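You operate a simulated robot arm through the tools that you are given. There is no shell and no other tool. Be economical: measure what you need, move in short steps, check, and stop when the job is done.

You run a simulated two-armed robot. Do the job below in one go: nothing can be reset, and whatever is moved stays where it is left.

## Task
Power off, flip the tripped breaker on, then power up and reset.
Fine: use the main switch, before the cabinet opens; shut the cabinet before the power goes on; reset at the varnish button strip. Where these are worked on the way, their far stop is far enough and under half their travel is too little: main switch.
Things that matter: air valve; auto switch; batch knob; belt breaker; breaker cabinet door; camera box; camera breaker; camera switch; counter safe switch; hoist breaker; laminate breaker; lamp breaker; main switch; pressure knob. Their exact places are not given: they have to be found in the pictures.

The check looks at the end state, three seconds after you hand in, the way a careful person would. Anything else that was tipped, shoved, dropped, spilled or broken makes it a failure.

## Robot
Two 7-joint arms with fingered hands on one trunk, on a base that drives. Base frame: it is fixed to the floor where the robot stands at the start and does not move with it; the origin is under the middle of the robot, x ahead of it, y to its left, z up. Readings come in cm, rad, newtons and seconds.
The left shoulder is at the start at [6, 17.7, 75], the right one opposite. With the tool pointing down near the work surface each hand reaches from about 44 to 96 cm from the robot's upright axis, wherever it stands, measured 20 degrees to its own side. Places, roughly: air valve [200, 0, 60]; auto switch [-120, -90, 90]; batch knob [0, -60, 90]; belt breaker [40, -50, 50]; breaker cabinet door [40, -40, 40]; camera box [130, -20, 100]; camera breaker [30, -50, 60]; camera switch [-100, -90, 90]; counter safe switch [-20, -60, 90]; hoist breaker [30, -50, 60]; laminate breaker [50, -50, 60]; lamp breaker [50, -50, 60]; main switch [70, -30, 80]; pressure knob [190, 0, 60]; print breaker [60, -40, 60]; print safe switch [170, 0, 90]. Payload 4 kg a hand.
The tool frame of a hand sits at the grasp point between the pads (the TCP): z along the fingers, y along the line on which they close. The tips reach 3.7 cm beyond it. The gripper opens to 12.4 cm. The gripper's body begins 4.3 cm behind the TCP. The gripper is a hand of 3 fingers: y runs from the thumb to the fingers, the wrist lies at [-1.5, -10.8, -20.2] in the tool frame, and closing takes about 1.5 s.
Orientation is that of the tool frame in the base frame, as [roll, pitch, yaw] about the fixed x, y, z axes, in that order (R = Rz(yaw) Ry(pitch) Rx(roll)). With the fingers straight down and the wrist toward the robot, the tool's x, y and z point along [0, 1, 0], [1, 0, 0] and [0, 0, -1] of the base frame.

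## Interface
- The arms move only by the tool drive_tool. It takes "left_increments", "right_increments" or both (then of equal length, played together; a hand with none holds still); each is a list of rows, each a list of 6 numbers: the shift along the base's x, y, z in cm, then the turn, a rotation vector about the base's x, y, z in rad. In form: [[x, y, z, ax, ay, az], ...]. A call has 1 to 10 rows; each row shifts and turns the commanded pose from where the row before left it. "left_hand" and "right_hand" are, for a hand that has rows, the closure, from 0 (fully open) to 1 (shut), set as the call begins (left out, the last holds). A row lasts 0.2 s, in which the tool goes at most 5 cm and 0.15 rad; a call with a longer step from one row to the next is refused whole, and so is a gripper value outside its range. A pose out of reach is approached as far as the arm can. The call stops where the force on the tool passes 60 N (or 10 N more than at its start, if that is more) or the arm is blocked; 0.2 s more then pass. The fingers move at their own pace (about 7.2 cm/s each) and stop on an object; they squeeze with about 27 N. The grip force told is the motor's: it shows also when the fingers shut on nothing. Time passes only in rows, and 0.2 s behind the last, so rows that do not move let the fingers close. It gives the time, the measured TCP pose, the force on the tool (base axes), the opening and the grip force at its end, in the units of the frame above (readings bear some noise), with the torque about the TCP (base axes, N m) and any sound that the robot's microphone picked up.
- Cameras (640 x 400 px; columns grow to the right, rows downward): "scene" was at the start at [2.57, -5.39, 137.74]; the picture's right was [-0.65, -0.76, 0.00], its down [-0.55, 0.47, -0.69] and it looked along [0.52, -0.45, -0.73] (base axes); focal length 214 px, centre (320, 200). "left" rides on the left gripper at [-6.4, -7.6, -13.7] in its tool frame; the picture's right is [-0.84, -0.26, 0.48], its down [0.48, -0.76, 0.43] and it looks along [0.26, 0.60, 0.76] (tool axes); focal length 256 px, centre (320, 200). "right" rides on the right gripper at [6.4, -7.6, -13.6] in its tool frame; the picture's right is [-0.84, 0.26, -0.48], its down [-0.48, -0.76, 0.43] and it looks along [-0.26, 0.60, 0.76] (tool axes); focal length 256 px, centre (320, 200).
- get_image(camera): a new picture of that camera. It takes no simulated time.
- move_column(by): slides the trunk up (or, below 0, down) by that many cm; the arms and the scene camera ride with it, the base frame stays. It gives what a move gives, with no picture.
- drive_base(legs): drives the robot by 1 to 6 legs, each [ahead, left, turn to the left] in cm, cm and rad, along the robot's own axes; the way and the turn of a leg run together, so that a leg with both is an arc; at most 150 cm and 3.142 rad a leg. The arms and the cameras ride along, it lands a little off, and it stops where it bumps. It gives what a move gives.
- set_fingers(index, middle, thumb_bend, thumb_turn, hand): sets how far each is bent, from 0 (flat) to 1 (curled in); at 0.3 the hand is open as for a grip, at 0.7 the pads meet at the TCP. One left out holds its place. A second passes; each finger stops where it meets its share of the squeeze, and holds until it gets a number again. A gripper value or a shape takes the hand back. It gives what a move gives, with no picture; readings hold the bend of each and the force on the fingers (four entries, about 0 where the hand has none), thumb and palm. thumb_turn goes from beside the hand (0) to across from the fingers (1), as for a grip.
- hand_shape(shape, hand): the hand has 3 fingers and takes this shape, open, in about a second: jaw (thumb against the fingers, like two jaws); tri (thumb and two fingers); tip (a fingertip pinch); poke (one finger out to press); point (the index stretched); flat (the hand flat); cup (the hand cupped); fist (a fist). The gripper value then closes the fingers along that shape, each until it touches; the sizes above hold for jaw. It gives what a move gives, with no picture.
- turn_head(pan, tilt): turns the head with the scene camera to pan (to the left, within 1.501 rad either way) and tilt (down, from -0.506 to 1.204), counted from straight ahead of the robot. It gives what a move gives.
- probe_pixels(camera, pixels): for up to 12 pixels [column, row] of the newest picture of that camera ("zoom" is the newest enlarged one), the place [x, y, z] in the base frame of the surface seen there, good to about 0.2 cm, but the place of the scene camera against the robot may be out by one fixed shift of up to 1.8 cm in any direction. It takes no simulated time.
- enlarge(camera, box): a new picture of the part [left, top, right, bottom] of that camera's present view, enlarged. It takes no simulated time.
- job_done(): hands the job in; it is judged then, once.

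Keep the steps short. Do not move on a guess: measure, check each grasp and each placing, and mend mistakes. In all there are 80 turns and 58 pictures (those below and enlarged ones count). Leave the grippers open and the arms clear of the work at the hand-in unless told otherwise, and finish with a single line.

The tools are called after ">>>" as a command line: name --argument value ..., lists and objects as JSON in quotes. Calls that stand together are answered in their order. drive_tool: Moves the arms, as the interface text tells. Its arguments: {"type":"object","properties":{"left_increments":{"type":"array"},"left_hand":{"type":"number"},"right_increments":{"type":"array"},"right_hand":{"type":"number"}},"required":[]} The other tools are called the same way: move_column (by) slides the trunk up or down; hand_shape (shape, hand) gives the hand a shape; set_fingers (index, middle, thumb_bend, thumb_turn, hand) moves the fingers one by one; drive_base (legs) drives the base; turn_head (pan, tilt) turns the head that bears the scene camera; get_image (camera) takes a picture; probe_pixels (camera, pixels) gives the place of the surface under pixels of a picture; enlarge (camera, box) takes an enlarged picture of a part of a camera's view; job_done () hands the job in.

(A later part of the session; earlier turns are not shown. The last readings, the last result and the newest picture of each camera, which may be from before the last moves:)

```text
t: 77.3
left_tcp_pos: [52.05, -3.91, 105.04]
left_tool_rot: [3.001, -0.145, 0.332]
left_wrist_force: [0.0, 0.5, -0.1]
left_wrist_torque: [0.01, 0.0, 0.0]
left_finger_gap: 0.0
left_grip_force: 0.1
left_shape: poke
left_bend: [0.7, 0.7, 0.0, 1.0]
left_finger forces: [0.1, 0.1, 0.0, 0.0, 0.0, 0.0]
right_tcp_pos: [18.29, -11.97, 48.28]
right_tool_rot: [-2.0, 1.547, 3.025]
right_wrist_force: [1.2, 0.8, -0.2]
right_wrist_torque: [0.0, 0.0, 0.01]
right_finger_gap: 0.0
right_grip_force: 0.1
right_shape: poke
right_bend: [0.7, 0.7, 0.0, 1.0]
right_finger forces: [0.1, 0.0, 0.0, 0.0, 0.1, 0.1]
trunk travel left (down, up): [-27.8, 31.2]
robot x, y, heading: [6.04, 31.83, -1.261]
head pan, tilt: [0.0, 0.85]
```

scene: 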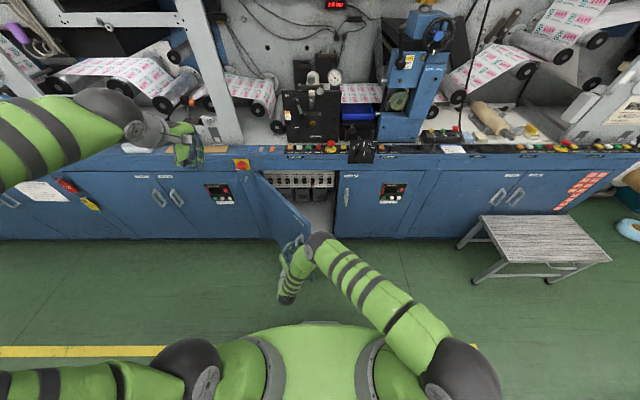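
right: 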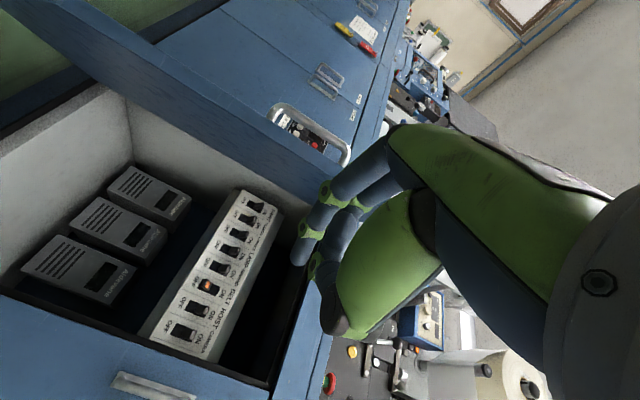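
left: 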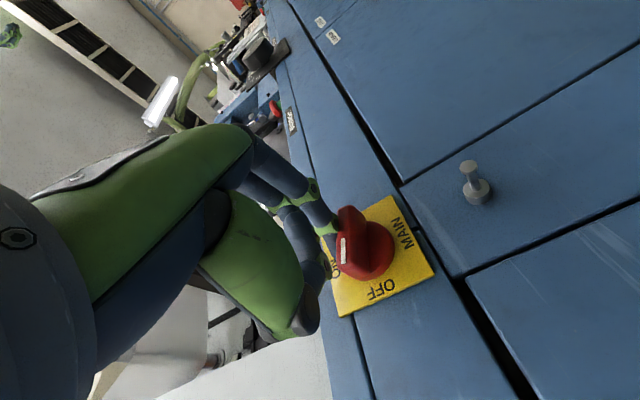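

>>> drive_tool --right_increments '[[1.85, -3.08, 0, 0, 0, 0], [1.85, -3.08, 0, 0, 0, 0], [1.85, -3.08, 0, 0, 0, 0], [1.85, -3.08, 0, 0, 0, 0], [1.85, -3.08, 0, 0, 0, 0], [1.85, -3.08, 0, 0, 0, 0], [1.85, -3.08, 0, 0, 0, 0], [1.85, -3.08, 0.2, 0, 0, 0], [0, 0, 0, 0, 0, 0]]'

>>> get_image --camera "right"

```text
t: 79.3
left_tcp_pos: [52.18, -3.93, 105.04]
left_tool_rot: [2.999, -0.145, 0.334]
left_wrist_force: [0.2, -1.5, 0.6]
left_wrist_torque: [0.04, -0.02, 0.03]
left_finger_gap: 0.0
left_grip_force: 0.1
left_shape: poke
left_bend: [0.7, 0.7, 0.0, 1.0]
left_finger forces: [0.1, 0.0, 0.1, 0.1, 0.0, 0.0]
right_tcp_pos: [33.15, -36.77, 48.49]
right_tool_rot: [-2.137, 1.545, 2.887]
right_wrist_force: [0.2, 0.2, -0.1]
right_wrist_torque: [-0.01, 0.02, -0.01]
right_finger_gap: 0.0
right_grip_force: 0.1
right_shape: poke
right_bend: [0.7, 0.7, 0.0, 1.0]
right_finger forces: [0.0, 0.0, 0.1, 0.0, 0.0, 0.0]
trunk travel left (down, up): [-27.8, 31.2]
robot x, y, heading: [6.26, 32.4, -1.254]
head pan, tilt: [0.0, 0.85]
```

```text
17 pictures are left
```

right: 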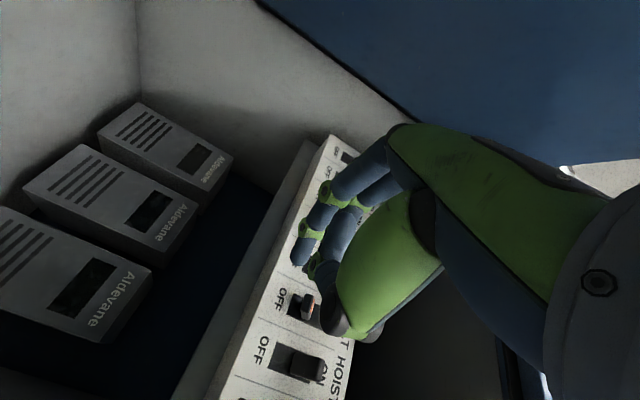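

>>> probe_pixels --camera "right" --pixels '[[302, 262], [298, 245], [312, 270], [304, 255], [303, 302], [312, 302], [307, 312], [282, 297], [300, 370], [290, 350], [335, 310], [320, 275]]'

>>> enlarge --camera "right" --box '[240, 200, 400, 350]'

```text
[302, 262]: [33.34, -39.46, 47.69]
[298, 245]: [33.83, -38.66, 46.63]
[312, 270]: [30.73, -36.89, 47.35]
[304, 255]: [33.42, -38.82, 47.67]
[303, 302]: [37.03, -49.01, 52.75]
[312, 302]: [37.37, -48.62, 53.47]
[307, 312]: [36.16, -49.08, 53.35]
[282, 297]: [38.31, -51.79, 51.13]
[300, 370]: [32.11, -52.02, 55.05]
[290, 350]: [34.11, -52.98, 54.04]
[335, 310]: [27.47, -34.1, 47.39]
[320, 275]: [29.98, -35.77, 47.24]
```

```text
2.67 times, centred on (320, 275) of right
```

zoom: 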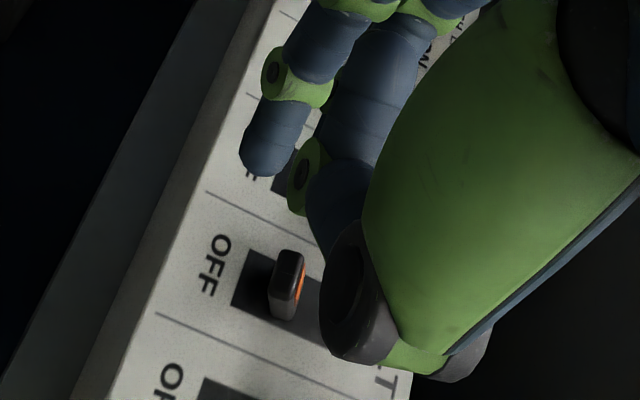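

The fingertip (n≈−48) is in line with and below the lever. I advance 11 cm under it.

>>> drive_tool --right_increments '[[0.87, -2.69, 0.5, 0, 0, 0], [0.87, -2.69, 0.4, 0, 0, 0], [0.87, -2.69, 0, 0, 0, 0], [0.87, -2.65, 0, 0, 0, 0], [0, 0, 0, 0, 0, 0]]'

>>> enlarge --camera "right" --box '[200, 180, 420, 390]'

```text
t: 80.5
left_tcp_pos: [52.06, -4.1, 105.12]
left_tool_rot: [2.999, -0.144, 0.331]
left_wrist_force: [-0.4, 0.7, -0.2]
left_wrist_torque: [0.05, -0.01, 0.03]
left_finger_gap: 0.01
left_grip_force: 0.0
left_shape: poke
left_bend: [0.7, 0.7, 0.0, 1.0]
left_finger forces: [0.0, 0.1, 0.0, 0.1, 0.0, 0.0]
right_tcp_pos: [36.57, -47.48, 49.36]
right_tool_rot: [-2.108, 1.544, 2.915]
right_wrist_force: [0.5, 0.1, 0.7]
right_wrist_torque: [0.0, 0.01, 0.02]
right_finger_gap: 0.0
right_grip_force: 0.1
right_shape: poke
right_bend: [0.7, 0.7, 0.0, 1.0]
right_finger forces: [0.0, 0.0, 0.0, 0.0, 0.0, 0.0]
trunk travel left (down, up): [-27.8, 31.2]
robot x, y, heading: [6.1, 32.4, -1.264]
head pan, tilt: [0.0, 0.85]
```

```text
1.90 times, centred on (310, 285) of right
```

zoom: 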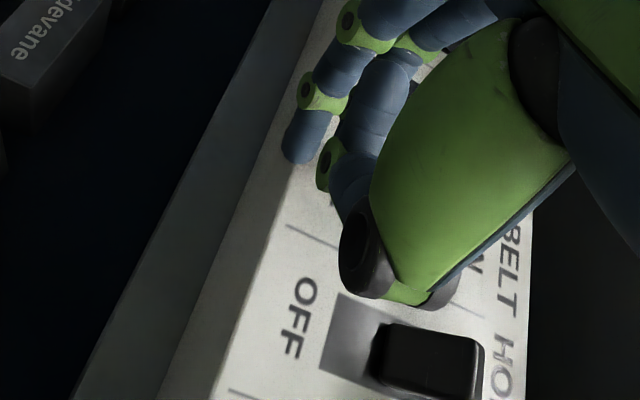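

Now I lift straight up to push the lever to ON.

>>> drive_tool --right_increments '[[0, 0, 0.8, 0, 0, 0], [0, 0, 0.8, 0, 0, 0], [0, 0, 0.8, 0, 0, 0], [0, 0, 0.8, 0, 0, 0], [0, 0, 0.8, 0, 0, 0], [0, 0, 0.8, 0, 0, 0], [0, 0, 0.8, 0, 0, 0], [0, 0, 0.6, 0, 0, 0]]'

>>> enlarge --camera "right" --box '[200, 180, 420, 390]'

```text
t: 82.3
left_tcp_pos: [52.15, -4.31, 104.96]
left_tool_rot: [3.003, -0.146, 0.33]
left_wrist_force: [-0.2, -0.1, -0.3]
left_wrist_torque: [-0.03, 0.02, 0.01]
left_finger_gap: 0.01
left_grip_force: 0.1
left_shape: poke
left_bend: [0.7, 0.7, 0.0, 1.0]
left_finger forces: [0.0, 0.0, 0.0, 0.0, 0.1, 0.0]
right_tcp_pos: [36.19, -47.21, 54.04]
right_tool_rot: [-2.421, 1.521, 2.598]
right_wrist_force: [-5.3, 8.9, -53.5]
right_wrist_torque: [1.84, 0.53, -0.13]
right_finger_gap: 0.0
right_grip_force: 0.1
right_shape: poke
right_bend: [0.7, 0.7, 0.0, 1.0]
right_finger forces: [0.1, 51.2, 0.0, 0.0, 0.1, 0.0]
trunk travel left (down, up): [-27.8, 31.2]
robot x, y, heading: [6.21, 32.16, -1.261]
head pan, tilt: [0.0, 0.85]
```

```text
1.90 times, centred on (310, 285) of right
```

zoom: 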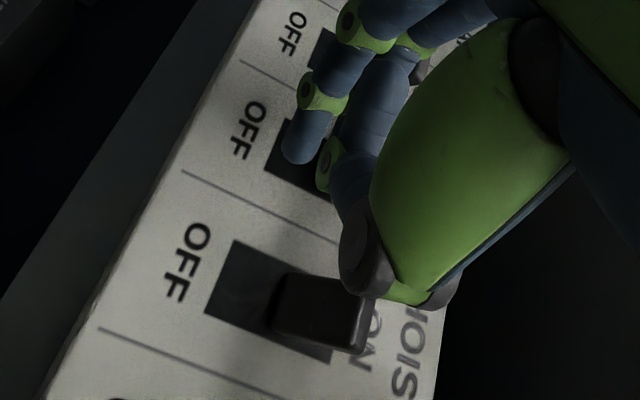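

Resistance rose to 53 N, which looks like the up stop. I ease down, back out and look.

>>> drive_tool --right_increments '[[0, 0, -1.2, 0, 0, 0], [-0.9, 2.7, -0.8, 0, 0, 0], [-0.95, 2.9, 0, 0, 0, 0], [-0.95, 2.9, 0, 0, 0, 0], [-0.95, 2.9, 0, 0, 0, 0], [-0.95, 2.9, 0, 0, 0, 0], [-1.2, 2.9, 0, 0, 0, 0], [0, 0, 0, 0, 0, 0]]'

>>> enlarge --camera "right" --box '[180, 160, 380, 380]'

```text
t: 84.1
left_tcp_pos: [52.19, -3.95, 105.12]
left_tool_rot: [3.002, -0.144, 0.33]
left_wrist_force: [0.0, 0.1, -0.3]
left_wrist_torque: [0.03, 0.01, -0.01]
left_finger_gap: 0.0
left_grip_force: 0.1
left_shape: poke
left_bend: [0.7, 0.7, 0.0, 1.0]
left_finger forces: [0.0, 0.0, 0.0, 0.0, 0.0, 0.0]
right_tcp_pos: [30.63, -30.23, 53.67]
right_tool_rot: [-1.977, 1.545, 3.046]
right_wrist_force: [-0.1, -0.4, 0.1]
right_wrist_torque: [-0.02, 0.01, 0.0]
right_finger_gap: 0.0
right_grip_force: 0.1
right_shape: poke
right_bend: [0.7, 0.7, 0.0, 1.0]
right_finger forces: [0.0, 0.1, 0.0, 0.0, 0.1, 0.1]
trunk travel left (down, up): [-27.8, 31.2]
robot x, y, heading: [6.23, 32.67, -1.256]
head pan, tilt: [0.0, 0.85]
```

```text
1.82 times, centred on (280, 270) of right
```

zoom: 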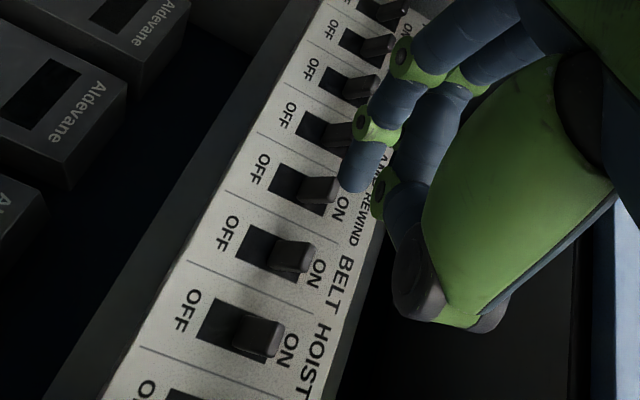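

BELT is up like the rest. Now I withdraw the right hand to the right and lower the left hand on the outer side of the door, to push it shut.

>>> drive_tool --right_increments '[[-1.2, 3.5, 0, 0, 0, 0], [-1.2, 3.5, 0, 0, 0, 0], [-2.5, 3.0, 0, 0, 0, 0], [-3.3, 2.5, 0, 0, 0, 0], [-3.5, 2.5, 0, 0, 0, 0], [-3.5, 2.0, 0, 0, 0, 0], [-3.5, 2.0, 0, 0, 0, 0], [-3.5, 1.5, 0, 0, 0, 0], [-3.5, 0, 0, 0, 0, 0], [0, 0, 0, 0, 0, 0]]' --left_increments '[[0, 0, -4.5, 0, 0, 0], [0, 0, -4.5, 0, 0, 0], [0, 0, -4.5, 0, 0, 0], [0, 0, -4.5, 0, 0, 0], [0, 0, -4.5, 0, 0, 0], [0, 0, -4.5, 0, 0, 0], [0, 0, -4.5, 0, 0, 0], [0, 0, -4.5, 0, 0, 0], [0, 0, -4.5, 0, 0, 0], [0, 0, 0, 0, 0, 0]]'

>>> get_image --camera "scene"

```text
t: 86.3
left_tcp_pos: [52.11, -3.96, 64.66]
left_tool_rot: [2.999, -0.146, 0.332]
left_wrist_force: [-0.6, 0.8, -0.5]
left_wrist_torque: [0.0, 0.0, -0.03]
left_finger_gap: 0.02
left_grip_force: 0.1
left_shape: poke
left_bend: [0.7, 0.7, 0.0, 1.0]
left_finger forces: [0.0, 0.0, 0.0, 0.1, 0.1, 0.1]
right_tcp_pos: [4.96, -9.71, 53.66]
right_tool_rot: [-2.131, 1.545, 2.892]
right_wrist_force: [-0.1, 0.2, -0.3]
right_wrist_torque: [-0.01, 0.01, 0.01]
right_finger_gap: 0.0
right_grip_force: 0.0
right_shape: poke
right_bend: [0.7, 0.7, 0.0, 1.0]
right_finger forces: [0.0, 0.1, 0.0, 0.1, 0.0, 0.1]
trunk travel left (down, up): [-27.8, 31.2]
robot x, y, heading: [6.27, 32.6, -1.259]
head pan, tilt: [0.0, 0.85]
```

```text
12 pictures are left
```

scene: 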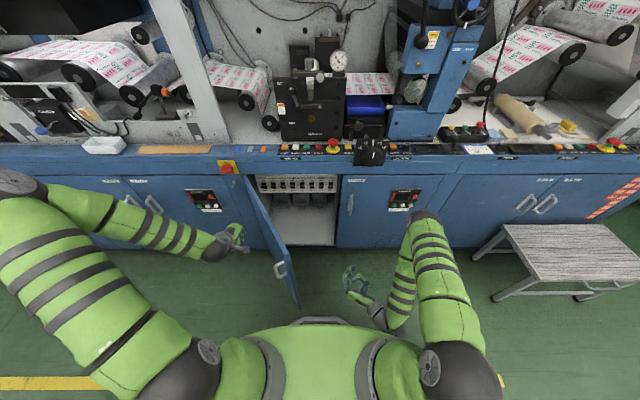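

The left hand is outside the door and the right is clear. I push the door round along its arc with the left hand.

>>> drive_tool --left_increments '[[-3.15, -0.88, 0, 0, 0, 0], [-3.15, -0.88, 0, 0, 0, 0], [-3.15, -0.88, 0, 0, 0, 0], [-2.23, -2.04, 0, 0, 0, 0], [-2.23, -2.04, 0, 0, 0, 0], [-1.73, -2.45, 0, 0, 0, 0], [-1.73, -2.45, 0, 0, 0, 0], [-1.26, -2.77, 0, 0, 0, 0], [-1.26, -2.77, 0, 0, 0, 0]]'

>>> drive_tool --left_increments '[[-0.67, -2.95, 0, 0, 0, 0], [-0.67, -2.95, 0, 0, 0, 0], [-0.11, -2.24, 0, 0, 0, 0], [-0.11, -2.24, 0, 0, 0, 0], [0, 0, 0, 0, 0, 0]]'

>>> get_image --camera "scene"

```text
t: 88.3
left_tcp_pos: [32.21, -21.2, 64.7]
left_tool_rot: [3.003, -0.146, 0.329]
left_wrist_force: [0.4, -0.9, 0.6]
left_wrist_torque: [0.01, 0.0, -0.01]
left_finger_gap: 0.02
left_grip_force: 0.1
left_shape: poke
left_bend: [0.7, 0.7, 0.0, 1.0]
left_finger forces: [0.0, 0.1, 0.1, 0.0, 0.0, 0.0]
right_tcp_pos: [4.9, -9.76, 53.57]
right_tool_rot: [-2.063, 1.545, 2.963]
right_wrist_force: [0.4, -0.1, -0.2]
right_wrist_torque: [0.01, -0.01, 0.0]
right_finger_gap: 0.01
right_grip_force: 0.0
right_shape: poke
right_bend: [0.7, 0.7, 0.0, 1.0]
right_finger forces: [0.0, 0.0, 0.0, 0.0, 0.0, 0.1]
trunk travel left (down, up): [-27.8, 31.2]
robot x, y, heading: [6.23, 32.49, -1.267]
head pan, tilt: [0.0, 0.85]
```

```text
t: 89.5
left_tcp_pos: [30.82, -31.49, 64.63]
left_tool_rot: [3.0, -0.146, 0.332]
left_wrist_force: [0.9, -0.4, 0.2]
left_wrist_torque: [-0.02, 0.01, -0.02]
left_finger_gap: 0.0
left_grip_force: 0.1
left_shape: poke
left_bend: [0.7, 0.7, 0.0, 1.0]
left_finger forces: [0.0, 0.1, 0.0, 0.0, 0.0, 0.0]
right_tcp_pos: [4.95, -9.88, 53.56]
right_tool_rot: [-2.085, 1.544, 2.941]
right_wrist_force: [-0.6, -0.2, 0.9]
right_wrist_torque: [-0.04, -0.02, 0.01]
right_finger_gap: 0.03
right_grip_force: 0.1
right_shape: poke
right_bend: [0.7, 0.7, 0.0, 1.0]
right_finger forces: [0.0, 0.0, 0.0, 0.0, 0.0, 0.0]
trunk travel left (down, up): [-27.8, 31.2]
robot x, y, heading: [6.59, 32.52, -1.264]
head pan, tilt: [0.0, 0.85]
```

```text
11 pictures are left
```

scene: 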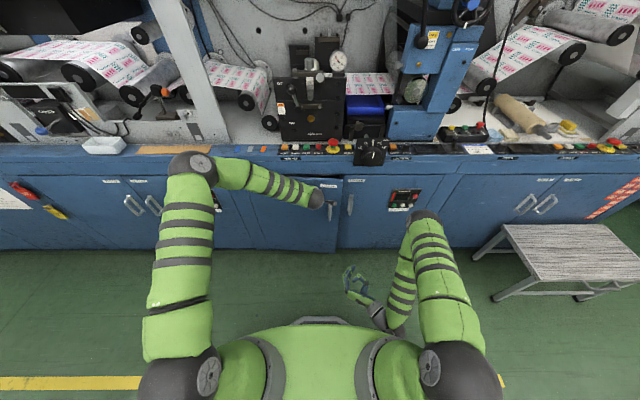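

The door is nearly shut. I push straight on until it meets its stop.

>>> drive_tool --left_increments '[[0.37, -1.14, 0, 0, 0, 0], [0.37, -1.14, 0, 0, 0, 0], [0.37, -1.14, 0, 0, 0, 0], [0.31, -0.95, 0, 0, 0, 0], [0.31, -0.95, 0, 0, 0, 0], [0.31, -0.95, 0, 0, 0, 0], [0.31, -0.95, 0, 0, 0, 0], [0.31, -0.95, 0, 0, 0, 0]]'

>>> enlarge --camera "scene" --box '[240, 160, 380, 260]'

```text
t: 90.7
left_tcp_pos: [31.9, -36.02, 64.45]
left_tool_rot: [3.013, -0.145, 0.327]
left_wrist_force: [-5.1, 25.6, 3.9]
left_wrist_torque: [-0.56, -0.13, 0.24]
left_finger_gap: 0.0
left_grip_force: 0.0
left_shape: poke
left_bend: [0.7, 0.7, 0.0, 1.0]
left_finger forces: [0.0, 25.5, 0.0, 0.0, 0.0, 0.0]
right_tcp_pos: [5.01, -9.63, 53.76]
right_tool_rot: [-1.966, 1.545, 3.059]
right_wrist_force: [-0.6, 0.8, 0.1]
right_wrist_torque: [-0.04, 0.01, 0.0]
right_finger_gap: 0.01
right_grip_force: 0.2
right_shape: poke
right_bend: [0.7, 0.7, 0.0, 1.0]
right_finger forces: [0.0, 0.0, 0.1, 0.0, 0.0, 0.1]
trunk travel left (down, up): [-27.8, 31.2]
robot x, y, heading: [6.41, 32.45, -1.254]
head pan, tilt: [0.0, 0.85]
stopped in row 6 (left hand): the force on the tool passed its limit (the readings are from after the stop); the commanded pose is now the measured one
```

```text
4.00 times, centred on (310, 210) of scene
```

zoom: 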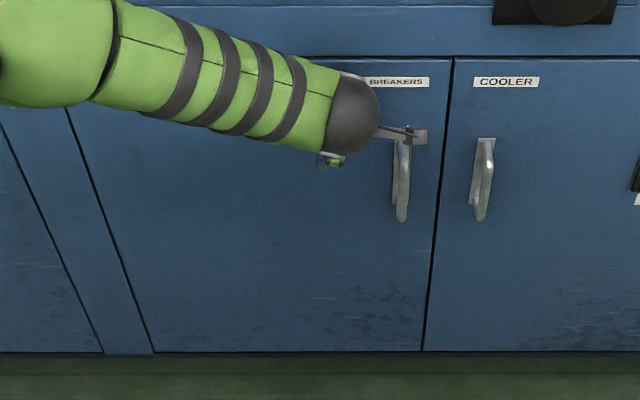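

The door is shut flush. I pull the left hand back, then return the base and trunk to where the switch pose worked.

>>> drive_tool --left_increments '[[-0.6, 1.9, 0, 0, 0, 0], [-1.2, 3.7, 0, 0, 0, 0], [-1.2, 3.7, 0, 0, 0, 0], [0, 0, 0, 0, 0, 0]]'

>>> drive_base --legs '[[-14, 0, 0]]'

>>> move_column --by 22

```text
t: 91.7
left_tcp_pos: [29.08, -27.1, 64.41]
left_tool_rot: [3.01, -0.147, 0.329]
left_wrist_force: [0.4, 0.4, -0.5]
left_wrist_torque: [0.0, 0.0, -0.01]
left_finger_gap: 0.0
left_grip_force: 0.0
left_shape: poke
left_bend: [0.7, 0.7, 0.0, 1.0]
left_finger forces: [0.1, 0.1, 0.1, 0.0, 0.0, 0.0]
right_tcp_pos: [4.96, -9.69, 53.61]
right_tool_rot: [-1.988, 1.545, 3.036]
right_wrist_force: [-0.2, -0.3, -0.7]
right_wrist_torque: [0.0, -0.01, -0.02]
right_finger_gap: 0.01
right_grip_force: 0.0
right_shape: poke
right_bend: [0.7, 0.7, 0.0, 1.0]
right_finger forces: [0.0, 0.0, 0.0, 0.1, 0.1, 0.1]
trunk travel left (down, up): [-27.8, 31.2]
robot x, y, heading: [6.72, 32.61, -1.262]
head pan, tilt: [0.0, 0.85]
```

```text
t: 93.0
left_tcp_pos: [24.95, -13.78, 64.38]
left_tool_rot: [3.008, -0.146, 0.327]
left_wrist_force: [1.1, -1.4, -1.0]
left_wrist_torque: [-0.01, -0.02, -0.01]
left_finger_gap: 0.0
left_grip_force: 0.0
left_shape: poke
left_bend: [0.7, 0.7, 0.0, 1.0]
left_finger forces: [0.0, 0.1, 0.0, 0.1, 0.1, 0.0]
right_tcp_pos: [0.68, 3.48, 53.66]
right_tool_rot: [-2.092, 1.544, 2.931]
right_wrist_force: [0.4, 0.6, 0.2]
right_wrist_torque: [-0.04, -0.01, 0.0]
right_finger_gap: 0.0
right_grip_force: 0.0
right_shape: poke
right_bend: [0.7, 0.7, 0.0, 1.0]
right_finger forces: [0.0, 0.0, 0.0, 0.0, 0.0, 0.0]
trunk travel left (down, up): [-27.8, 31.2]
robot x, y, heading: [1.72, 45.77, -1.263]
head pan, tilt: [0.0, 0.85]
```

```text
t: 95.4
left_tcp_pos: [24.74, -13.79, 86.44]
left_tool_rot: [3.009, -0.144, 0.328]
left_wrist_force: [0.1, -0.1, 0.9]
left_wrist_torque: [0.01, -0.01, 0.01]
left_finger_gap: 0.03
left_grip_force: 0.1
left_shape: poke
left_bend: [0.7, 0.7, 0.0, 1.0]
left_finger forces: [0.0, 0.0, 0.0, 0.0, 0.0, 0.1]
right_tcp_pos: [0.75, 3.61, 75.63]
right_tool_rot: [-2.056, 1.545, 2.969]
right_wrist_force: [0.9, -1.0, 0.6]
right_wrist_torque: [-0.02, 0.04, 0.04]
right_finger_gap: 0.01
right_grip_force: 0.0
right_shape: poke
right_bend: [0.7, 0.7, 0.0, 1.0]
right_finger forces: [0.0, 0.0, 0.0, 0.1, 0.0, 0.0]
trunk travel left (down, up): [-49.8, 9.2]
robot x, y, heading: [1.97, 45.65, -1.26]
head pan, tilt: [0.0, 0.85]
```

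Now I turn the left hand back to the forward, wrist-left pose while moving toward the switch.

>>> drive_tool --left_increments '[[2.9, 1.2, 0, -0.0557, -0.109, -0.0866], [2.9, 1.2, 0, -0.0557, -0.109, -0.0866], [2.9, 1.2, -0.5, -0.0557, -0.109, -0.0866], [2.9, 1.0, -0.5, -0.0557, -0.109, -0.0866], [2.9, 0.8, -0.8, -0.0557, -0.109, -0.0866], [2.9, 0.5, -0.8, -0.0557, -0.109, -0.0866], [2.9, 0.5, -0.8, -0.0557, -0.109, -0.0866], [2.9, 0.5, -0.8, -0.0557, -0.109, -0.0866], [2.9, 0.5, -0.8, -0.0557, -0.109, -0.0866], [2.9, 0.5, -0.8, -0.0557, -0.109, -0.0866]]'

>>> drive_tool --left_increments '[[2.5, -0.5, -1, -0.0557, -0.109, -0.0866], [2.5, -0.5, -1, -0.0557, -0.109, -0.0866], [2.5, -0.5, -1, -0.0557, -0.109, -0.0866], [2.5, -0.5, -1, -0.0557, -0.109, -0.0866], [0, 0, 0, 0, 0, 0]]'

```text
t: 97.6
left_tcp_pos: [35.76, -9.8, 86.18]
left_tool_rot: [2.71, -0.518, 0.076]
left_wrist_force: [-0.1, 0.5, 0.2]
left_wrist_torque: [-0.02, 0.02, -0.03]
left_finger_gap: 0.0
left_grip_force: 0.0
left_shape: poke
left_bend: [0.7, 0.7, 0.0, 1.0]
left_finger forces: [0.0, 0.1, 0.0, 0.0, 0.1, 0.0]
left hand out of reach, approached as far as the arm can: row 4, 5, 6, 7, 8, 9, 10
right_tcp_pos: [0.7, 3.62, 75.78]
right_tool_rot: [-2.01, 1.543, 3.017]
right_wrist_force: [-0.5, -0.3, -0.3]
right_wrist_torque: [0.02, -0.01, -0.01]
right_finger_gap: 0.0
right_grip_force: 0.1
right_shape: poke
right_bend: [0.7, 0.7, 0.0, 1.0]
right_finger forces: [0.0, 0.1, 0.1, 0.1, 0.0, 0.1]
trunk travel left (down, up): [-49.8, 9.2]
robot x, y, heading: [1.64, 45.84, -1.255]
head pan, tilt: [0.0, 0.85]
```

```text
t: 98.8
left_tcp_pos: [35.67, -9.81, 86.23]
left_tool_rot: [2.705, -0.517, 0.078]
left_wrist_force: [0.7, 0.4, 0.0]
left_wrist_torque: [-0.02, 0.0, -0.02]
left_finger_gap: 0.0
left_grip_force: 0.1
left_shape: poke
left_bend: [0.7, 0.7, 0.0, 1.0]
left_finger forces: [0.0, 0.0, 0.0, 0.0, 0.0, 0.1]
left hand out of reach, approached as far as the arm can: row 1, 2, 3, 4
right_tcp_pos: [0.67, 3.66, 75.65]
right_tool_rot: [-2.049, 1.545, 2.976]
right_wrist_force: [0.3, -0.4, 0.3]
right_wrist_torque: [0.01, -0.01, 0.0]
right_finger_gap: 0.01
right_grip_force: 0.0
right_shape: poke
right_bend: [0.7, 0.7, 0.0, 1.0]
right_finger forces: [0.0, 0.0, 0.0, 0.0, 0.0, 0.1]
trunk travel left (down, up): [-49.8, 9.2]
robot x, y, heading: [2.11, 45.63, -1.26]
head pan, tilt: [0.0, 0.85]
```

The direct turn gets stuck. I first move out to the left where the arm has freedom, then tip forward.

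>>> drive_tool --left_increments '[[4, -0.2, 0, 0, 0, 0], [4, -0.2, 0, 0, 0, 0], [4, -0.2, 0, 0, 0, 0], [4, -0.2, 0, 0, 0, 0], [4, -0.2, 0, 0, 0, 0], [4, -0.2, 0, 0, 0, 0], [4, -0.2, 0, 0, 0, 0], [0, 0, 0, 0, 0, 0]]'

>>> drive_tool --left_increments '[[0, 0, -0.5, -0.0557, -0.109, -0.0866], [0, 0, -0.5, -0.0557, -0.109, -0.0866], [0, 0, -0.5, -0.0557, -0.109, -0.0866], [0, 0, -0.5, -0.0557, -0.109, -0.0866], [0, 0, -0.5, -0.0557, -0.109, -0.0866], [0, 0, -0.5, -0.0557, -0.109, -0.0866], [0, 0, -0.5, -0.0557, -0.109, -0.0866], [0, 0, -0.5, -0.0557, -0.109, -0.0866], [0, 0, -0.5, -0.0557, -0.109, -0.0866], [0, 0, -0.5, 0, 0, 0]]'

```text
t: 100.6
left_tcp_pos: [35.79, -9.69, 86.33]
left_tool_rot: [2.709, -0.518, 0.077]
left_wrist_force: [-1.5, -0.7, 0.4]
left_wrist_torque: [0.01, 0.01, -0.01]
left_finger_gap: 0.01
left_grip_force: 0.0
left_shape: poke
left_bend: [0.7, 0.7, 0.0, 1.0]
left_finger forces: [0.0, 0.0, 0.0, 0.0, 0.1, 0.1]
left hand out of reach, approached as far as the arm can: row 1, 2, 3, 4, 5, 6, 7
right_tcp_pos: [0.7, 3.59, 75.62]
right_tool_rot: [-2.019, 1.545, 3.006]
right_wrist_force: [0.0, 0.4, -0.5]
right_wrist_torque: [0.01, 0.01, -0.01]
right_finger_gap: 0.01
right_grip_force: 0.0
right_shape: poke
right_bend: [0.7, 0.7, 0.0, 1.0]
right_finger forces: [0.1, 0.1, 0.0, 0.0, 0.0, 0.0]
trunk travel left (down, up): [-49.8, 9.2]
robot x, y, heading: [1.93, 45.82, -1.258]
head pan, tilt: [0.0, 0.85]
```

```text
t: 102.8
left_tcp_pos: [34.5, -9.61, 82.73]
left_tool_rot: [2.33, -1.099, -0.074]
left_wrist_force: [0.5, 0.1, 0.0]
left_wrist_torque: [-0.02, 0.0, -0.04]
left_finger_gap: 0.01
left_grip_force: 0.1
left_shape: poke
left_bend: [0.7, 0.7, 0.0, 1.0]
left_finger forces: [0.0, 0.0, 0.0, 0.0, 0.0, 0.0]
left hand out of reach, approached as far as the arm can: row 1, 2, 3, 4, 5
right_tcp_pos: [0.71, 3.56, 75.57]
right_tool_rot: [-2.077, 1.544, 2.947]
right_wrist_force: [-0.1, 0.4, -0.4]
right_wrist_torque: [-0.01, 0.02, -0.01]
right_finger_gap: 0.0
right_grip_force: 0.1
right_shape: poke
right_bend: [0.7, 0.7, 0.0, 1.0]
right_finger forces: [0.1, 0.0, 0.0, 0.0, 0.0, 0.0]
trunk travel left (down, up): [-49.8, 9.2]
robot x, y, heading: [1.95, 46.08, -1.26]
head pan, tilt: [0.0, 0.85]
```

It now turns. I finish the rotation, then translate toward the switch.

>>> drive_tool --left_increments '[[0, 0, 0, -0.0246, -0.0916, -0.0734], [0, 0, 0, -0.0246, -0.0916, -0.0734], [0, 0, 0, -0.0246, -0.0916, -0.0734], [0, 0, 0, -0.0246, -0.0916, -0.0734], [0, 0, 0, -0.0246, -0.0916, -0.0734], [2.5, 0.3, -0.8, 0, 0, 0], [2.5, 0.3, -0.8, 0, 0, 0], [2.5, 0.3, -0.8, 0, 0, 0], [2.5, 0, -0.8, 0, 0, 0], [0, 0, 0, 0, 0, 0]]'

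```text
t: 105.0
left_tcp_pos: [44.23, -9.25, 79.76]
left_tool_rot: [1.229, -1.565, 0.664]
left_wrist_force: [0.7, -0.1, 0.5]
left_wrist_torque: [0.0, 0.02, 0.01]
left_finger_gap: 0.0
left_grip_force: 0.1
left_shape: poke
left_bend: [0.7, 0.7, 0.0, 1.0]
left_finger forces: [0.0, 0.0, 0.0, 0.1, 0.1, 0.1]
left hand out of reach, approached as far as the arm can: row 9
right_tcp_pos: [0.68, 3.6, 75.61]
right_tool_rot: [-1.987, 1.547, 3.037]
right_wrist_force: [0.4, 0.3, -0.6]
right_wrist_torque: [-0.02, 0.0, 0.02]
right_finger_gap: 0.0
right_grip_force: 0.0
right_shape: poke
right_bend: [0.7, 0.7, 0.0, 1.0]
right_finger forces: [0.0, 0.0, 0.0, 0.0, 0.0, 0.0]
trunk travel left (down, up): [-49.8, 9.2]
robot x, y, heading: [2.09, 45.7, -1.259]
head pan, tilt: [0.0, 0.85]
```

>>> drive_tool --left_increments '[[2.98, -0.77, -0.64, 0, 0, 0], [2.98, -0.77, -0.64, 0, 0, 0], [2.98, -0.77, -0.64, 0, 0, 0], [2.98, -0.77, -0.64, 0, 0, 0], [2.98, -0.77, -0.64, 0, 0, 0], [2.98, -0.77, -0.64, 0, 0, 0], [2.98, -0.77, -0.64, 0, 0, 0], [0, 0, 0, 0, 0, 0]]'

>>> get_image --camera "left"

```text
t: 106.8
left_tcp_pos: [64.23, -14.58, 80.96]
left_tool_rot: [1.741, -1.567, 0.142]
left_wrist_force: [0.1, 0.1, 0.4]
left_wrist_torque: [0.01, 0.0, 0.0]
left_finger_gap: 0.0
left_grip_force: 0.0
left_shape: poke
left_bend: [0.7, 0.7, 0.0, 1.0]
left_finger forces: [0.0, 0.0, 0.0, 0.1, 0.1, 0.0]
left hand out of reach, approached as far as the arm can: row 1, 2, 3, 4, 5
right_tcp_pos: [0.74, 3.61, 75.65]
right_tool_rot: [-2.065, 1.544, 2.96]
right_wrist_force: [0.0, 0.0, 0.7]
right_wrist_torque: [0.0, 0.03, 0.03]
right_finger_gap: 0.01
right_grip_force: 0.0
right_shape: poke
right_bend: [0.7, 0.7, 0.0, 1.0]
right_finger forces: [0.0, 0.0, 0.0, 0.0, 0.1, 0.0]
trunk travel left (down, up): [-49.8, 9.2]
robot x, y, heading: [2.22, 45.61, -1.258]
head pan, tilt: [0.0, 0.85]
```

```text
9 pictures are left
```

left: 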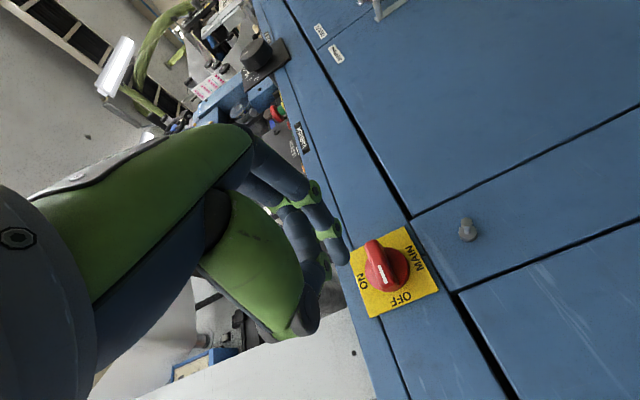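

The handle is at OFF as left. I go below its left end (z 75.3), then in beside the plate.

>>> drive_tool --left_increments '[[0.2, 0.1, -1.9, 0, 0, 0], [0.2, 0.1, -1.9, 0, 0, 0], [0.2, 0.1, -1.9, 0, 0, 0], [0, 0, 0, 0, 0, 0]]'

>>> drive_tool --left_increments '[[0.92, -2.85, 0, 0, 0, 0], [0.92, -2.85, 0, 0, 0, 0], [0.9, -2.8, 0, 0, 0, 0], [0, 0, 0, 0, 0, 0]]'

>>> enlarge --camera "left" --box '[240, 160, 440, 340]'

```text
t: 107.8
left_tcp_pos: [66.32, -14.98, 77.05]
left_tool_rot: [1.281, -1.563, 0.603]
left_wrist_force: [0.8, -0.7, -1.0]
left_wrist_torque: [-0.04, -0.01, 0.02]
left_finger_gap: 0.01
left_grip_force: 0.1
left_shape: poke
left_bend: [0.7, 0.7, 0.0, 1.0]
left_finger forces: [0.0, 0.0, 0.0, 0.0, 0.0, 0.0]
left hand out of reach, approached as far as the arm can: row 2, 3
right_tcp_pos: [0.75, 3.66, 75.59]
right_tool_rot: [-2.053, 1.544, 2.973]
right_wrist_force: [-0.4, -0.2, -0.3]
right_wrist_torque: [-0.02, -0.01, -0.02]
right_finger_gap: 0.0
right_grip_force: 0.0
right_shape: poke
right_bend: [0.7, 0.7, 0.0, 1.0]
right_finger forces: [0.0, 0.1, 0.1, 0.1, 0.0, 0.0]
trunk travel left (down, up): [-49.8, 9.2]
robot x, y, heading: [1.92, 45.29, -1.253]
head pan, tilt: [0.0, 0.85]
```

```text
t: 108.8
left_tcp_pos: [69.12, -23.39, 76.92]
left_tool_rot: [1.951, -1.567, -0.067]
left_wrist_force: [0.3, 3.0, -3.8]
left_wrist_torque: [0.05, -0.06, -0.07]
left_finger_gap: 0.0
left_grip_force: 0.1
left_shape: poke
left_bend: [0.7, 0.7, 0.0, 1.0]
left_finger forces: [0.0, 3.9, 0.0, 0.1, 0.0, 0.0]
right_tcp_pos: [0.74, 3.59, 75.6]
right_tool_rot: [-2.099, 1.544, 2.925]
right_wrist_force: [0.3, -0.3, -0.2]
right_wrist_torque: [-0.01, -0.03, 0.03]
right_finger_gap: 0.0
right_grip_force: 0.0
right_shape: poke
right_bend: [0.7, 0.7, 0.0, 1.0]
right_finger forces: [0.0, 0.0, 0.0, 0.0, 0.1, 0.0]
trunk travel left (down, up): [-49.8, 9.2]
robot x, y, heading: [1.79, 46.02, -1.259]
head pan, tilt: [0.0, 0.85]
```

```text
2.22 times, centred on (340, 250) of left
```

zoom: 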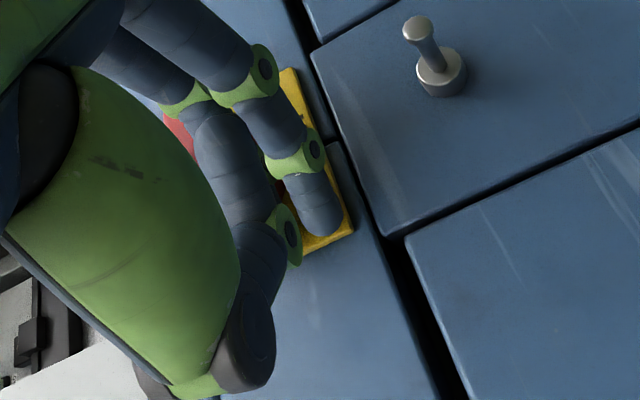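

The finger is just under the handle's left end (light contact). I push up and then right along the arc toward ON.

>>> drive_tool --left_increments '[[-0.53, 0.36, 0.3, 0, 0, 0], [0, 0, 0.6, 0, 0, 0], [-0.1, -0.03, 0.6, 0, 0, 0], [-0.19, -0.06, 0.6, 0, 0, 0], [-0.29, -0.09, 0.5, 0, 0, 0], [-0.38, -0.12, 0.4, 0, 0, 0], [-0.48, -0.15, 0.3, 0, 0, 0], [-0.48, -0.15, 0.1, 0, 0, 0], [-0.48, -0.15, 0, 0, 0, 0]]'

>>> enlarge --camera "left" --box '[240, 160, 440, 340]'

```text
t: 109.9
left_tcp_pos: [68.66, -22.64, 77.56]
left_tool_rot: [-3.061, -1.54, -1.326]
left_wrist_force: [10.0, -8.6, -31.7]
left_wrist_torque: [0.8, -0.57, 0.38]
left_finger_gap: 0.0
left_grip_force: 0.0
left_shape: poke
left_bend: [0.7, 0.7, 0.0, 1.0]
left_finger forces: [0.0, 31.9, 0.1, 0.0, 0.0, 0.1]
right_tcp_pos: [0.99, 3.43, 75.55]
right_tool_rot: [-2.131, 1.541, 2.896]
right_wrist_force: [-0.4, -0.5, -0.6]
right_wrist_torque: [-0.02, -0.03, 0.04]
right_finger_gap: 0.0
right_grip_force: 0.0
right_shape: poke
right_bend: [0.7, 0.7, 0.0, 1.0]
right_finger forces: [0.0, 0.1, 0.1, 0.0, 0.0, 0.1]
trunk travel left (down, up): [-49.8, 9.2]
robot x, y, heading: [1.98, 45.47, -1.255]
head pan, tilt: [0.0, 0.85]
stopped in row 5 (left hand): the force on the tool passed its limit (the readings are from after the stop); the commanded pose is now the measured one
```

```text
2.22 times, centred on (340, 250) of left
```

zoom: 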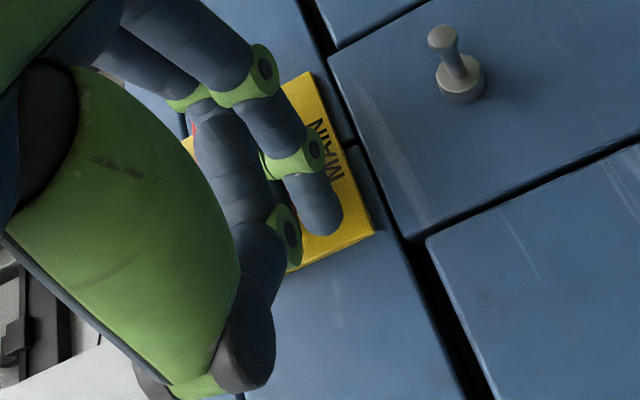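

The handle resists with ~32 N. I keep pushing upward in further steps.

>>> drive_tool --left_increments '[[0, 0, 0.5, 0, 0, 0], [0, 0, 0.5, 0, 0, 0], [0, 0, 0.5, 0, 0, 0], [-0.1, -0.03, 0.5, 0, 0, 0], [-0.1, -0.03, 0.5, 0, 0, 0], [-0.2, -0.06, 0.5, 0, 0, 0]]'

>>> drive_tool --left_increments '[[-0.1, -0.03, 0.5, 0, 0, 0], [-0.2, -0.06, 0.5, 0, 0, 0], [-0.2, -0.06, 0.5, 0, 0, 0], [-0.2, -0.06, 0.4, 0, 0, 0]]'

```text
t: 111.3
left_tcp_pos: [68.15, -22.93, 81.45]
left_tool_rot: [-3.088, -1.556, -1.305]
left_wrist_force: [7.2, 9.4, 0.8]
left_wrist_torque: [0.01, -0.02, -0.02]
left_finger_gap: 0.0
left_grip_force: 0.1
left_shape: poke
left_bend: [0.7, 0.7, 0.0, 1.0]
left_finger forces: [10.5, 3.3, 0.1, 0.0, 0.0, 0.1]
right_tcp_pos: [0.72, 3.59, 75.58]
right_tool_rot: [-1.944, 1.545, 3.082]
right_wrist_force: [-0.4, -1.4, 0.6]
right_wrist_torque: [-0.01, -0.01, -0.02]
right_finger_gap: 0.0
right_grip_force: 0.1
right_shape: poke
right_bend: [0.7, 0.7, 0.0, 1.0]
right_finger forces: [0.1, 0.0, 0.0, 0.1, 0.0, 0.0]
trunk travel left (down, up): [-49.8, 9.2]
robot x, y, heading: [2.17, 46.1, -1.255]
head pan, tilt: [0.0, 0.85]
```

```text
t: 112.3
left_tcp_pos: [67.08, -23.18, 83.57]
left_tool_rot: [-2.961, -1.556, -1.435]
left_wrist_force: [-0.4, -1.3, 7.7]
left_wrist_torque: [-0.15, 0.05, 0.02]
left_finger_gap: 0.01
left_grip_force: 0.1
left_shape: poke
left_bend: [0.7, 0.7, 0.0, 1.0]
left_finger forces: [7.2, 0.0, 0.2, 0.1, 0.0, 0.0]
right_tcp_pos: [0.66, 3.68, 75.72]
right_tool_rot: [-1.939, 1.544, 3.084]
right_wrist_force: [0.0, -0.4, -0.2]
right_wrist_torque: [-0.02, 0.0, -0.04]
right_finger_gap: 0.0
right_grip_force: 0.0
right_shape: poke
right_bend: [0.7, 0.7, 0.0, 1.0]
right_finger forces: [0.0, 0.0, 0.0, 0.1, 0.0, 0.0]
trunk travel left (down, up): [-49.8, 9.2]
robot x, y, heading: [2.11, 45.93, -1.261]
head pan, tilt: [0.0, 0.85]
```

It moved up past the handle. I back off and look at the switch.

>>> drive_tool --left_increments '[[-0.6, 1.9, 0.5, 0, 0, 0], [-1.0, 3.0, 0, 0, 0, 0], [-1.0, 3.0, 0, 0, 0, 0], [0, 0, 0, 0, 0, 0]]'

>>> enlarge --camera "left" --box '[260, 190, 460, 370]'

```text
t: 113.3
left_tcp_pos: [64.75, -15.07, 83.75]
left_tool_rot: [-3.036, -1.552, -1.356]
left_wrist_force: [-0.5, -0.3, -0.3]
left_wrist_torque: [0.01, -0.01, -0.02]
left_finger_gap: 0.0
left_grip_force: 0.0
left_shape: poke
left_bend: [0.7, 0.7, 0.0, 1.0]
left_finger forces: [0.0, 0.0, 0.0, 0.0, 0.0, 0.0]
right_tcp_pos: [0.78, 3.71, 75.63]
right_tool_rot: [-2.049, 1.544, 2.977]
right_wrist_force: [0.2, 0.1, 0.6]
right_wrist_torque: [-0.01, 0.01, -0.01]
right_finger_gap: 0.01
right_grip_force: 0.0
right_shape: poke
right_bend: [0.7, 0.7, 0.0, 1.0]
right_finger forces: [0.1, 0.0, 0.0, 0.0, 0.0, 0.0]
trunk travel left (down, up): [-49.8, 9.2]
robot x, y, heading: [2.01, 45.8, -1.258]
head pan, tilt: [0.0, 0.85]
```

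```text
2.22 times, centred on (360, 280) of left
```

zoom: 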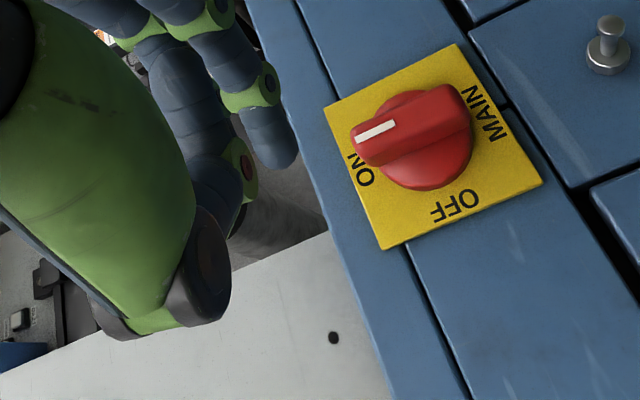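

The handle is at ON within a few degrees. I make sure with a nudge: finger to the left of its upper end, then push right.

>>> drive_tool --left_increments '[[0.9, 0.3, -1.5, 0, 0, 0], [0.9, 0.3, -1.5, 0, 0, 0], [0, 0, -0.5, 0, 0, 0], [0, 0, 0, 0, 0, 0], [0.83, -2.57, 0, 0, 0, 0], [0.83, -2.57, 0, 0, 0, 0], [0.83, -2.57, 0, 0, 0, 0], [0, 0, 0, 0, 0, 0]]'

```text
t: 115.1
left_tcp_pos: [69.24, -22.02, 80.12]
left_tool_rot: [-3.119, -1.552, -1.27]
left_wrist_force: [2.4, 7.6, -0.7]
left_wrist_torque: [-0.05, -0.01, -0.13]
left_finger_gap: 0.0
left_grip_force: 0.2
left_shape: poke
left_bend: [0.7, 0.7, 0.0, 1.0]
left_finger forces: [0.0, 7.3, 0.0, 0.1, 0.1, 0.0]
right_tcp_pos: [0.75, 3.62, 75.71]
right_tool_rot: [-1.954, 1.547, 3.072]
right_wrist_force: [0.2, 0.3, 0.1]
right_wrist_torque: [-0.01, 0.0, 0.01]
right_finger_gap: 0.02
right_grip_force: 0.0
right_shape: poke
right_bend: [0.7, 0.7, 0.0, 1.0]
right_finger forces: [0.1, 0.0, 0.0, 0.2, 0.0, 0.1]
trunk travel left (down, up): [-49.8, 9.2]
robot x, y, heading: [1.78, 45.74, -1.253]
head pan, tilt: [0.0, 0.85]
```

>>> drive_tool --left_increments '[[-0.65, -0.03, 0, 0, 0, 0], [-0.57, -0.185, 0, 0, 0, 0], [-0.57, -0.185, 0, 0, 0, 0], [-0.38, -0.12, 0, 0, 0, 0], [-0.38, -0.12, 0, 0, 0, 0], [-0.38, -0.12, 0, 0, 0, 0]]'

```text
t: 116.5
left_tcp_pos: [66.98, -22.23, 80.04]
left_tool_rot: [-3.082, -1.549, -1.295]
left_wrist_force: [24.1, 43.2, -0.8]
left_wrist_torque: [0.13, -0.21, 0.55]
left_finger_gap: 0.01
left_grip_force: 0.0
left_shape: poke
left_bend: [0.7, 0.7, 0.0, 1.0]
left_finger forces: [33.4, 17.3, 0.0, 0.1, 0.1, 0.1]
right_tcp_pos: [0.9, 3.68, 75.75]
right_tool_rot: [-1.959, 1.545, 3.068]
right_wrist_force: [-1.3, -0.8, -0.3]
right_wrist_torque: [0.01, 0.04, 0.0]
right_finger_gap: 0.0
right_grip_force: 0.0
right_shape: poke
right_bend: [0.7, 0.7, 0.0, 1.0]
right_finger forces: [0.0, 0.0, 0.1, 0.1, 0.0, 0.0]
trunk travel left (down, up): [-49.8, 9.2]
robot x, y, heading: [1.69, 45.61, -1.257]
head pan, tilt: [0.0, 0.85]
```

The push met a firm stop. I back the left hand off and fold it away, and take an enlarged scene view of the button strip and the switch.

>>> drive_tool --left_increments '[[0.3, 1.0, 0, 0, 0, 0], [-0.9, 2.9, 0.5, 0, 0, 0], [-0.9, 2.9, 1.0, 0, 0, 0], [-0.9, 2.7, 1.5, 0.0557, 0.109, 0.0866], [-1.5, 1.15, 3.1, 0.0557, 0.109, 0.0866], [-1.5, 1.15, 3.1, 0.0557, 0.109, 0.0866], [-1.5, 1.15, 3.1, 0.0557, 0.109, 0.0866], [-1.5, 1.15, 3.1, 0.0557, 0.109, 0.0866], [-1.5, 1.15, 3.1, 0.0557, 0.109, 0.0866], [-1.5, 1.15, 3.1, 0.0557, 0.109, 0.0866]]'

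>>> drive_tool --left_increments '[[0, 1.15, 3.1, 0.0557, 0.109, 0.0866], [0, 1.15, 3.1, 0.0557, 0.109, 0.0866], [0, 1.15, 3.1, 0.0557, 0.109, 0.0866], [2, 1, 3, 0.0557, 0.109, 0.0866], [2, 1, 3, 0.0557, 0.109, 0.0866], [2, 1, 2, 0.0557, 0.109, 0.0866], [2, 0.7, 2, 0.0557, 0.109, 0.0866], [0, 0, 0, 0, 0, 0]]'

>>> enlarge --camera "scene" --box '[230, 90, 410, 200]'

```text
t: 118.7
left_tcp_pos: [41.32, -4.52, 82.63]
left_tool_rot: [2.62, -0.861, -0.022]
left_wrist_force: [0.1, -0.1, 0.4]
left_wrist_torque: [-0.05, 0.02, 0.01]
left_finger_gap: 0.0
left_grip_force: 0.0
left_shape: poke
left_bend: [0.7, 0.7, 0.0, 1.0]
left_finger forces: [0.1, 0.0, 0.0, 0.1, 0.0, 0.0]
left hand out of reach, approached as far as the arm can: row 5, 6, 7, 8, 9, 10
right_tcp_pos: [0.92, 3.53, 75.62]
right_tool_rot: [-1.993, 1.546, 3.034]
right_wrist_force: [-0.7, 0.4, 0.4]
right_wrist_torque: [-0.02, 0.04, 0.01]
right_finger_gap: 0.0
right_grip_force: 0.1
right_shape: poke
right_bend: [0.7, 0.7, 0.0, 1.0]
right_finger forces: [0.0, 0.1, 0.1, 0.1, 0.0, 0.0]
trunk travel left (down, up): [-49.8, 9.2]
robot x, y, heading: [2.08, 45.47, -1.253]
head pan, tilt: [0.0, 0.85]
```

```text
t: 120.5
left_tcp_pos: [44.12, 3.17, 99.07]
left_tool_rot: [-3.113, -0.129, 0.317]
left_wrist_force: [-0.7, 0.1, -1.1]
left_wrist_torque: [-0.02, -0.02, 0.02]
left_finger_gap: 0.0
left_grip_force: 0.0
left_shape: poke
left_bend: [0.7, 0.7, 0.0, 1.0]
left_finger forces: [0.1, 0.0, 0.0, 0.0, 0.0, 0.0]
left hand out of reach, approached as far as the arm can: row 1, 2
right_tcp_pos: [0.71, 3.58, 75.62]
right_tool_rot: [-2.041, 1.547, 2.986]
right_wrist_force: [-0.3, 0.1, 0.4]
right_wrist_torque: [-0.02, 0.0, 0.0]
right_finger_gap: 0.0
right_grip_force: 0.0
right_shape: poke
right_bend: [0.7, 0.7, 0.0, 1.0]
right_finger forces: [0.0, 0.0, 0.0, 0.0, 0.1, 0.0]
trunk travel left (down, up): [-49.8, 9.2]
robot x, y, heading: [2.0, 45.73, -1.256]
head pan, tilt: [0.0, 0.85]
```

```text
3.56 times, centred on (320, 145) of scene
```

zoom: 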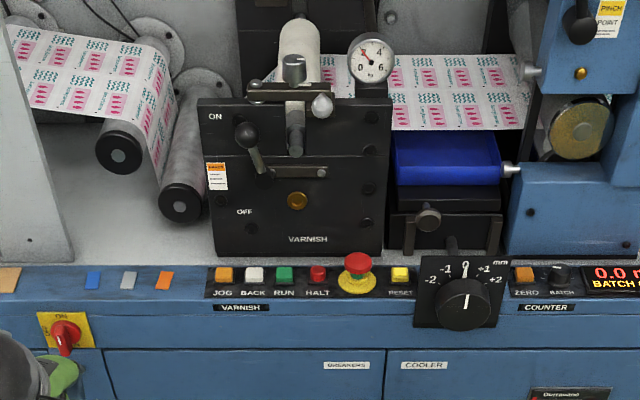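

The strip is clear. I probe the RESET button and its neighbours.

>>> probe_pixels --camera "zoom" --pixels '[[400, 271], [400, 279], [393, 270], [407, 270], [400, 292], [375, 225], [427, 218], [450, 243], [463, 300], [440, 262], [358, 258], [415, 240]]'

```text
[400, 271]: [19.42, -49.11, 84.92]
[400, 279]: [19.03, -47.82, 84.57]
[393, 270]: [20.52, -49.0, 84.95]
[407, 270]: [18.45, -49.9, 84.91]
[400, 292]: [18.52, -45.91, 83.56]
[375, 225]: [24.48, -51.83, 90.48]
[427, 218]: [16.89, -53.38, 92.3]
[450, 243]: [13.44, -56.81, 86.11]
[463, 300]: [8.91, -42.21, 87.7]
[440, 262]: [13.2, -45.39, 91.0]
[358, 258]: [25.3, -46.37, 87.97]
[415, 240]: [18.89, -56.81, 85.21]
```

RESET's top is at about u=3.7, n=−52.7, z=84.9, between the box and dial plate. I bring the right hand up and turn it to point down, for a tilted press from above.

>>> drive_tool --right_increments '[[0.3, -1.2, 3.6, 0.109, -0.0557, -0.0866], [0.3, -1.2, 3.6, 0.109, -0.0557, -0.0866], [0.3, -1.2, 3.6, 0.109, -0.0557, -0.0866], [0.3, -1.2, 3.6, 0.109, -0.0557, -0.0866], [0.3, -1.2, 3.6, 0.109, -0.0557, -0.0866], [0.3, -1.2, 3.6, 0.109, -0.0557, -0.0866], [0.3, -1.2, 3.6, 0.109, -0.0557, -0.0866], [0.3, -1.2, 3.6, 0.109, -0.0557, -0.0866], [0.3, -1.2, 3.6, 0.109, -0.0557, -0.0866], [0.3, -1.2, 3.6, 0.109, -0.0557, -0.0866]]'

>>> drive_tool --right_increments '[[0, 0, 0, 0.109, -0.0557, -0.0866], [0, 0, 0, 0.109, -0.0557, -0.0866], [0, 0, 0, 0.109, -0.0557, -0.0866], [0, 0, 0, 0.109, -0.0557, -0.0866], [0, 0, 0, 0, 0, 0], [0, 0, 0, 0, 0, 0]]'

```text
t: 122.7
left_tcp_pos: [44.08, 3.22, 99.04]
left_tool_rot: [-3.114, -0.133, 0.318]
left_wrist_force: [0.1, -0.5, -0.9]
left_wrist_torque: [0.02, 0.0, -0.02]
left_finger_gap: 0.0
left_grip_force: 0.1
left_shape: poke
left_bend: [0.7, 0.7, 0.0, 1.0]
left_finger forces: [0.1, 0.0, 0.0, 0.0, 0.0, 0.0]
right_tcp_pos: [6.8, -13.37, 106.19]
right_tool_rot: [2.858, 0.386, 0.631]
right_wrist_force: [0.4, 0.5, 0.3]
right_wrist_torque: [-0.02, -0.01, 0.0]
right_finger_gap: 0.03
right_grip_force: 0.1
right_shape: poke
right_bend: [0.7, 0.7, 0.0, 1.0]
right_finger forces: [0.0, 0.0, 0.1, 0.1, 0.1, 0.0]
right hand out of reach, approached as far as the arm can: row 3, 4, 5, 6
trunk travel left (down, up): [-49.8, 9.2]
robot x, y, heading: [2.18, 45.65, -1.259]
head pan, tilt: [0.0, 0.85]
```

```text
t: 124.1
left_tcp_pos: [43.88, 3.14, 99.16]
left_tool_rot: [-3.116, -0.133, 0.317]
left_wrist_force: [-0.3, 0.2, 1.1]
left_wrist_torque: [0.01, 0.0, 0.0]
left_finger_gap: 0.0
left_grip_force: 0.0
left_shape: poke
left_bend: [0.7, 0.7, 0.0, 1.0]
left_finger forces: [0.1, 0.0, 0.1, 0.0, 0.0, 0.0]
right_tcp_pos: [6.89, -13.24, 106.14]
right_tool_rot: [-3.139, -0.017, 0.334]
right_wrist_force: [-0.5, 0.3, 0.1]
right_wrist_torque: [0.01, -0.02, -0.01]
right_finger_gap: 0.0
right_grip_force: 0.1
right_shape: poke
right_bend: [0.7, 0.7, 0.0, 1.0]
right_finger forces: [0.0, 0.0, 0.0, 0.0, 0.1, 0.1]
trunk travel left (down, up): [-49.8, 9.2]
robot x, y, heading: [2.28, 45.56, -1.265]
head pan, tilt: [0.0, 0.85]
```

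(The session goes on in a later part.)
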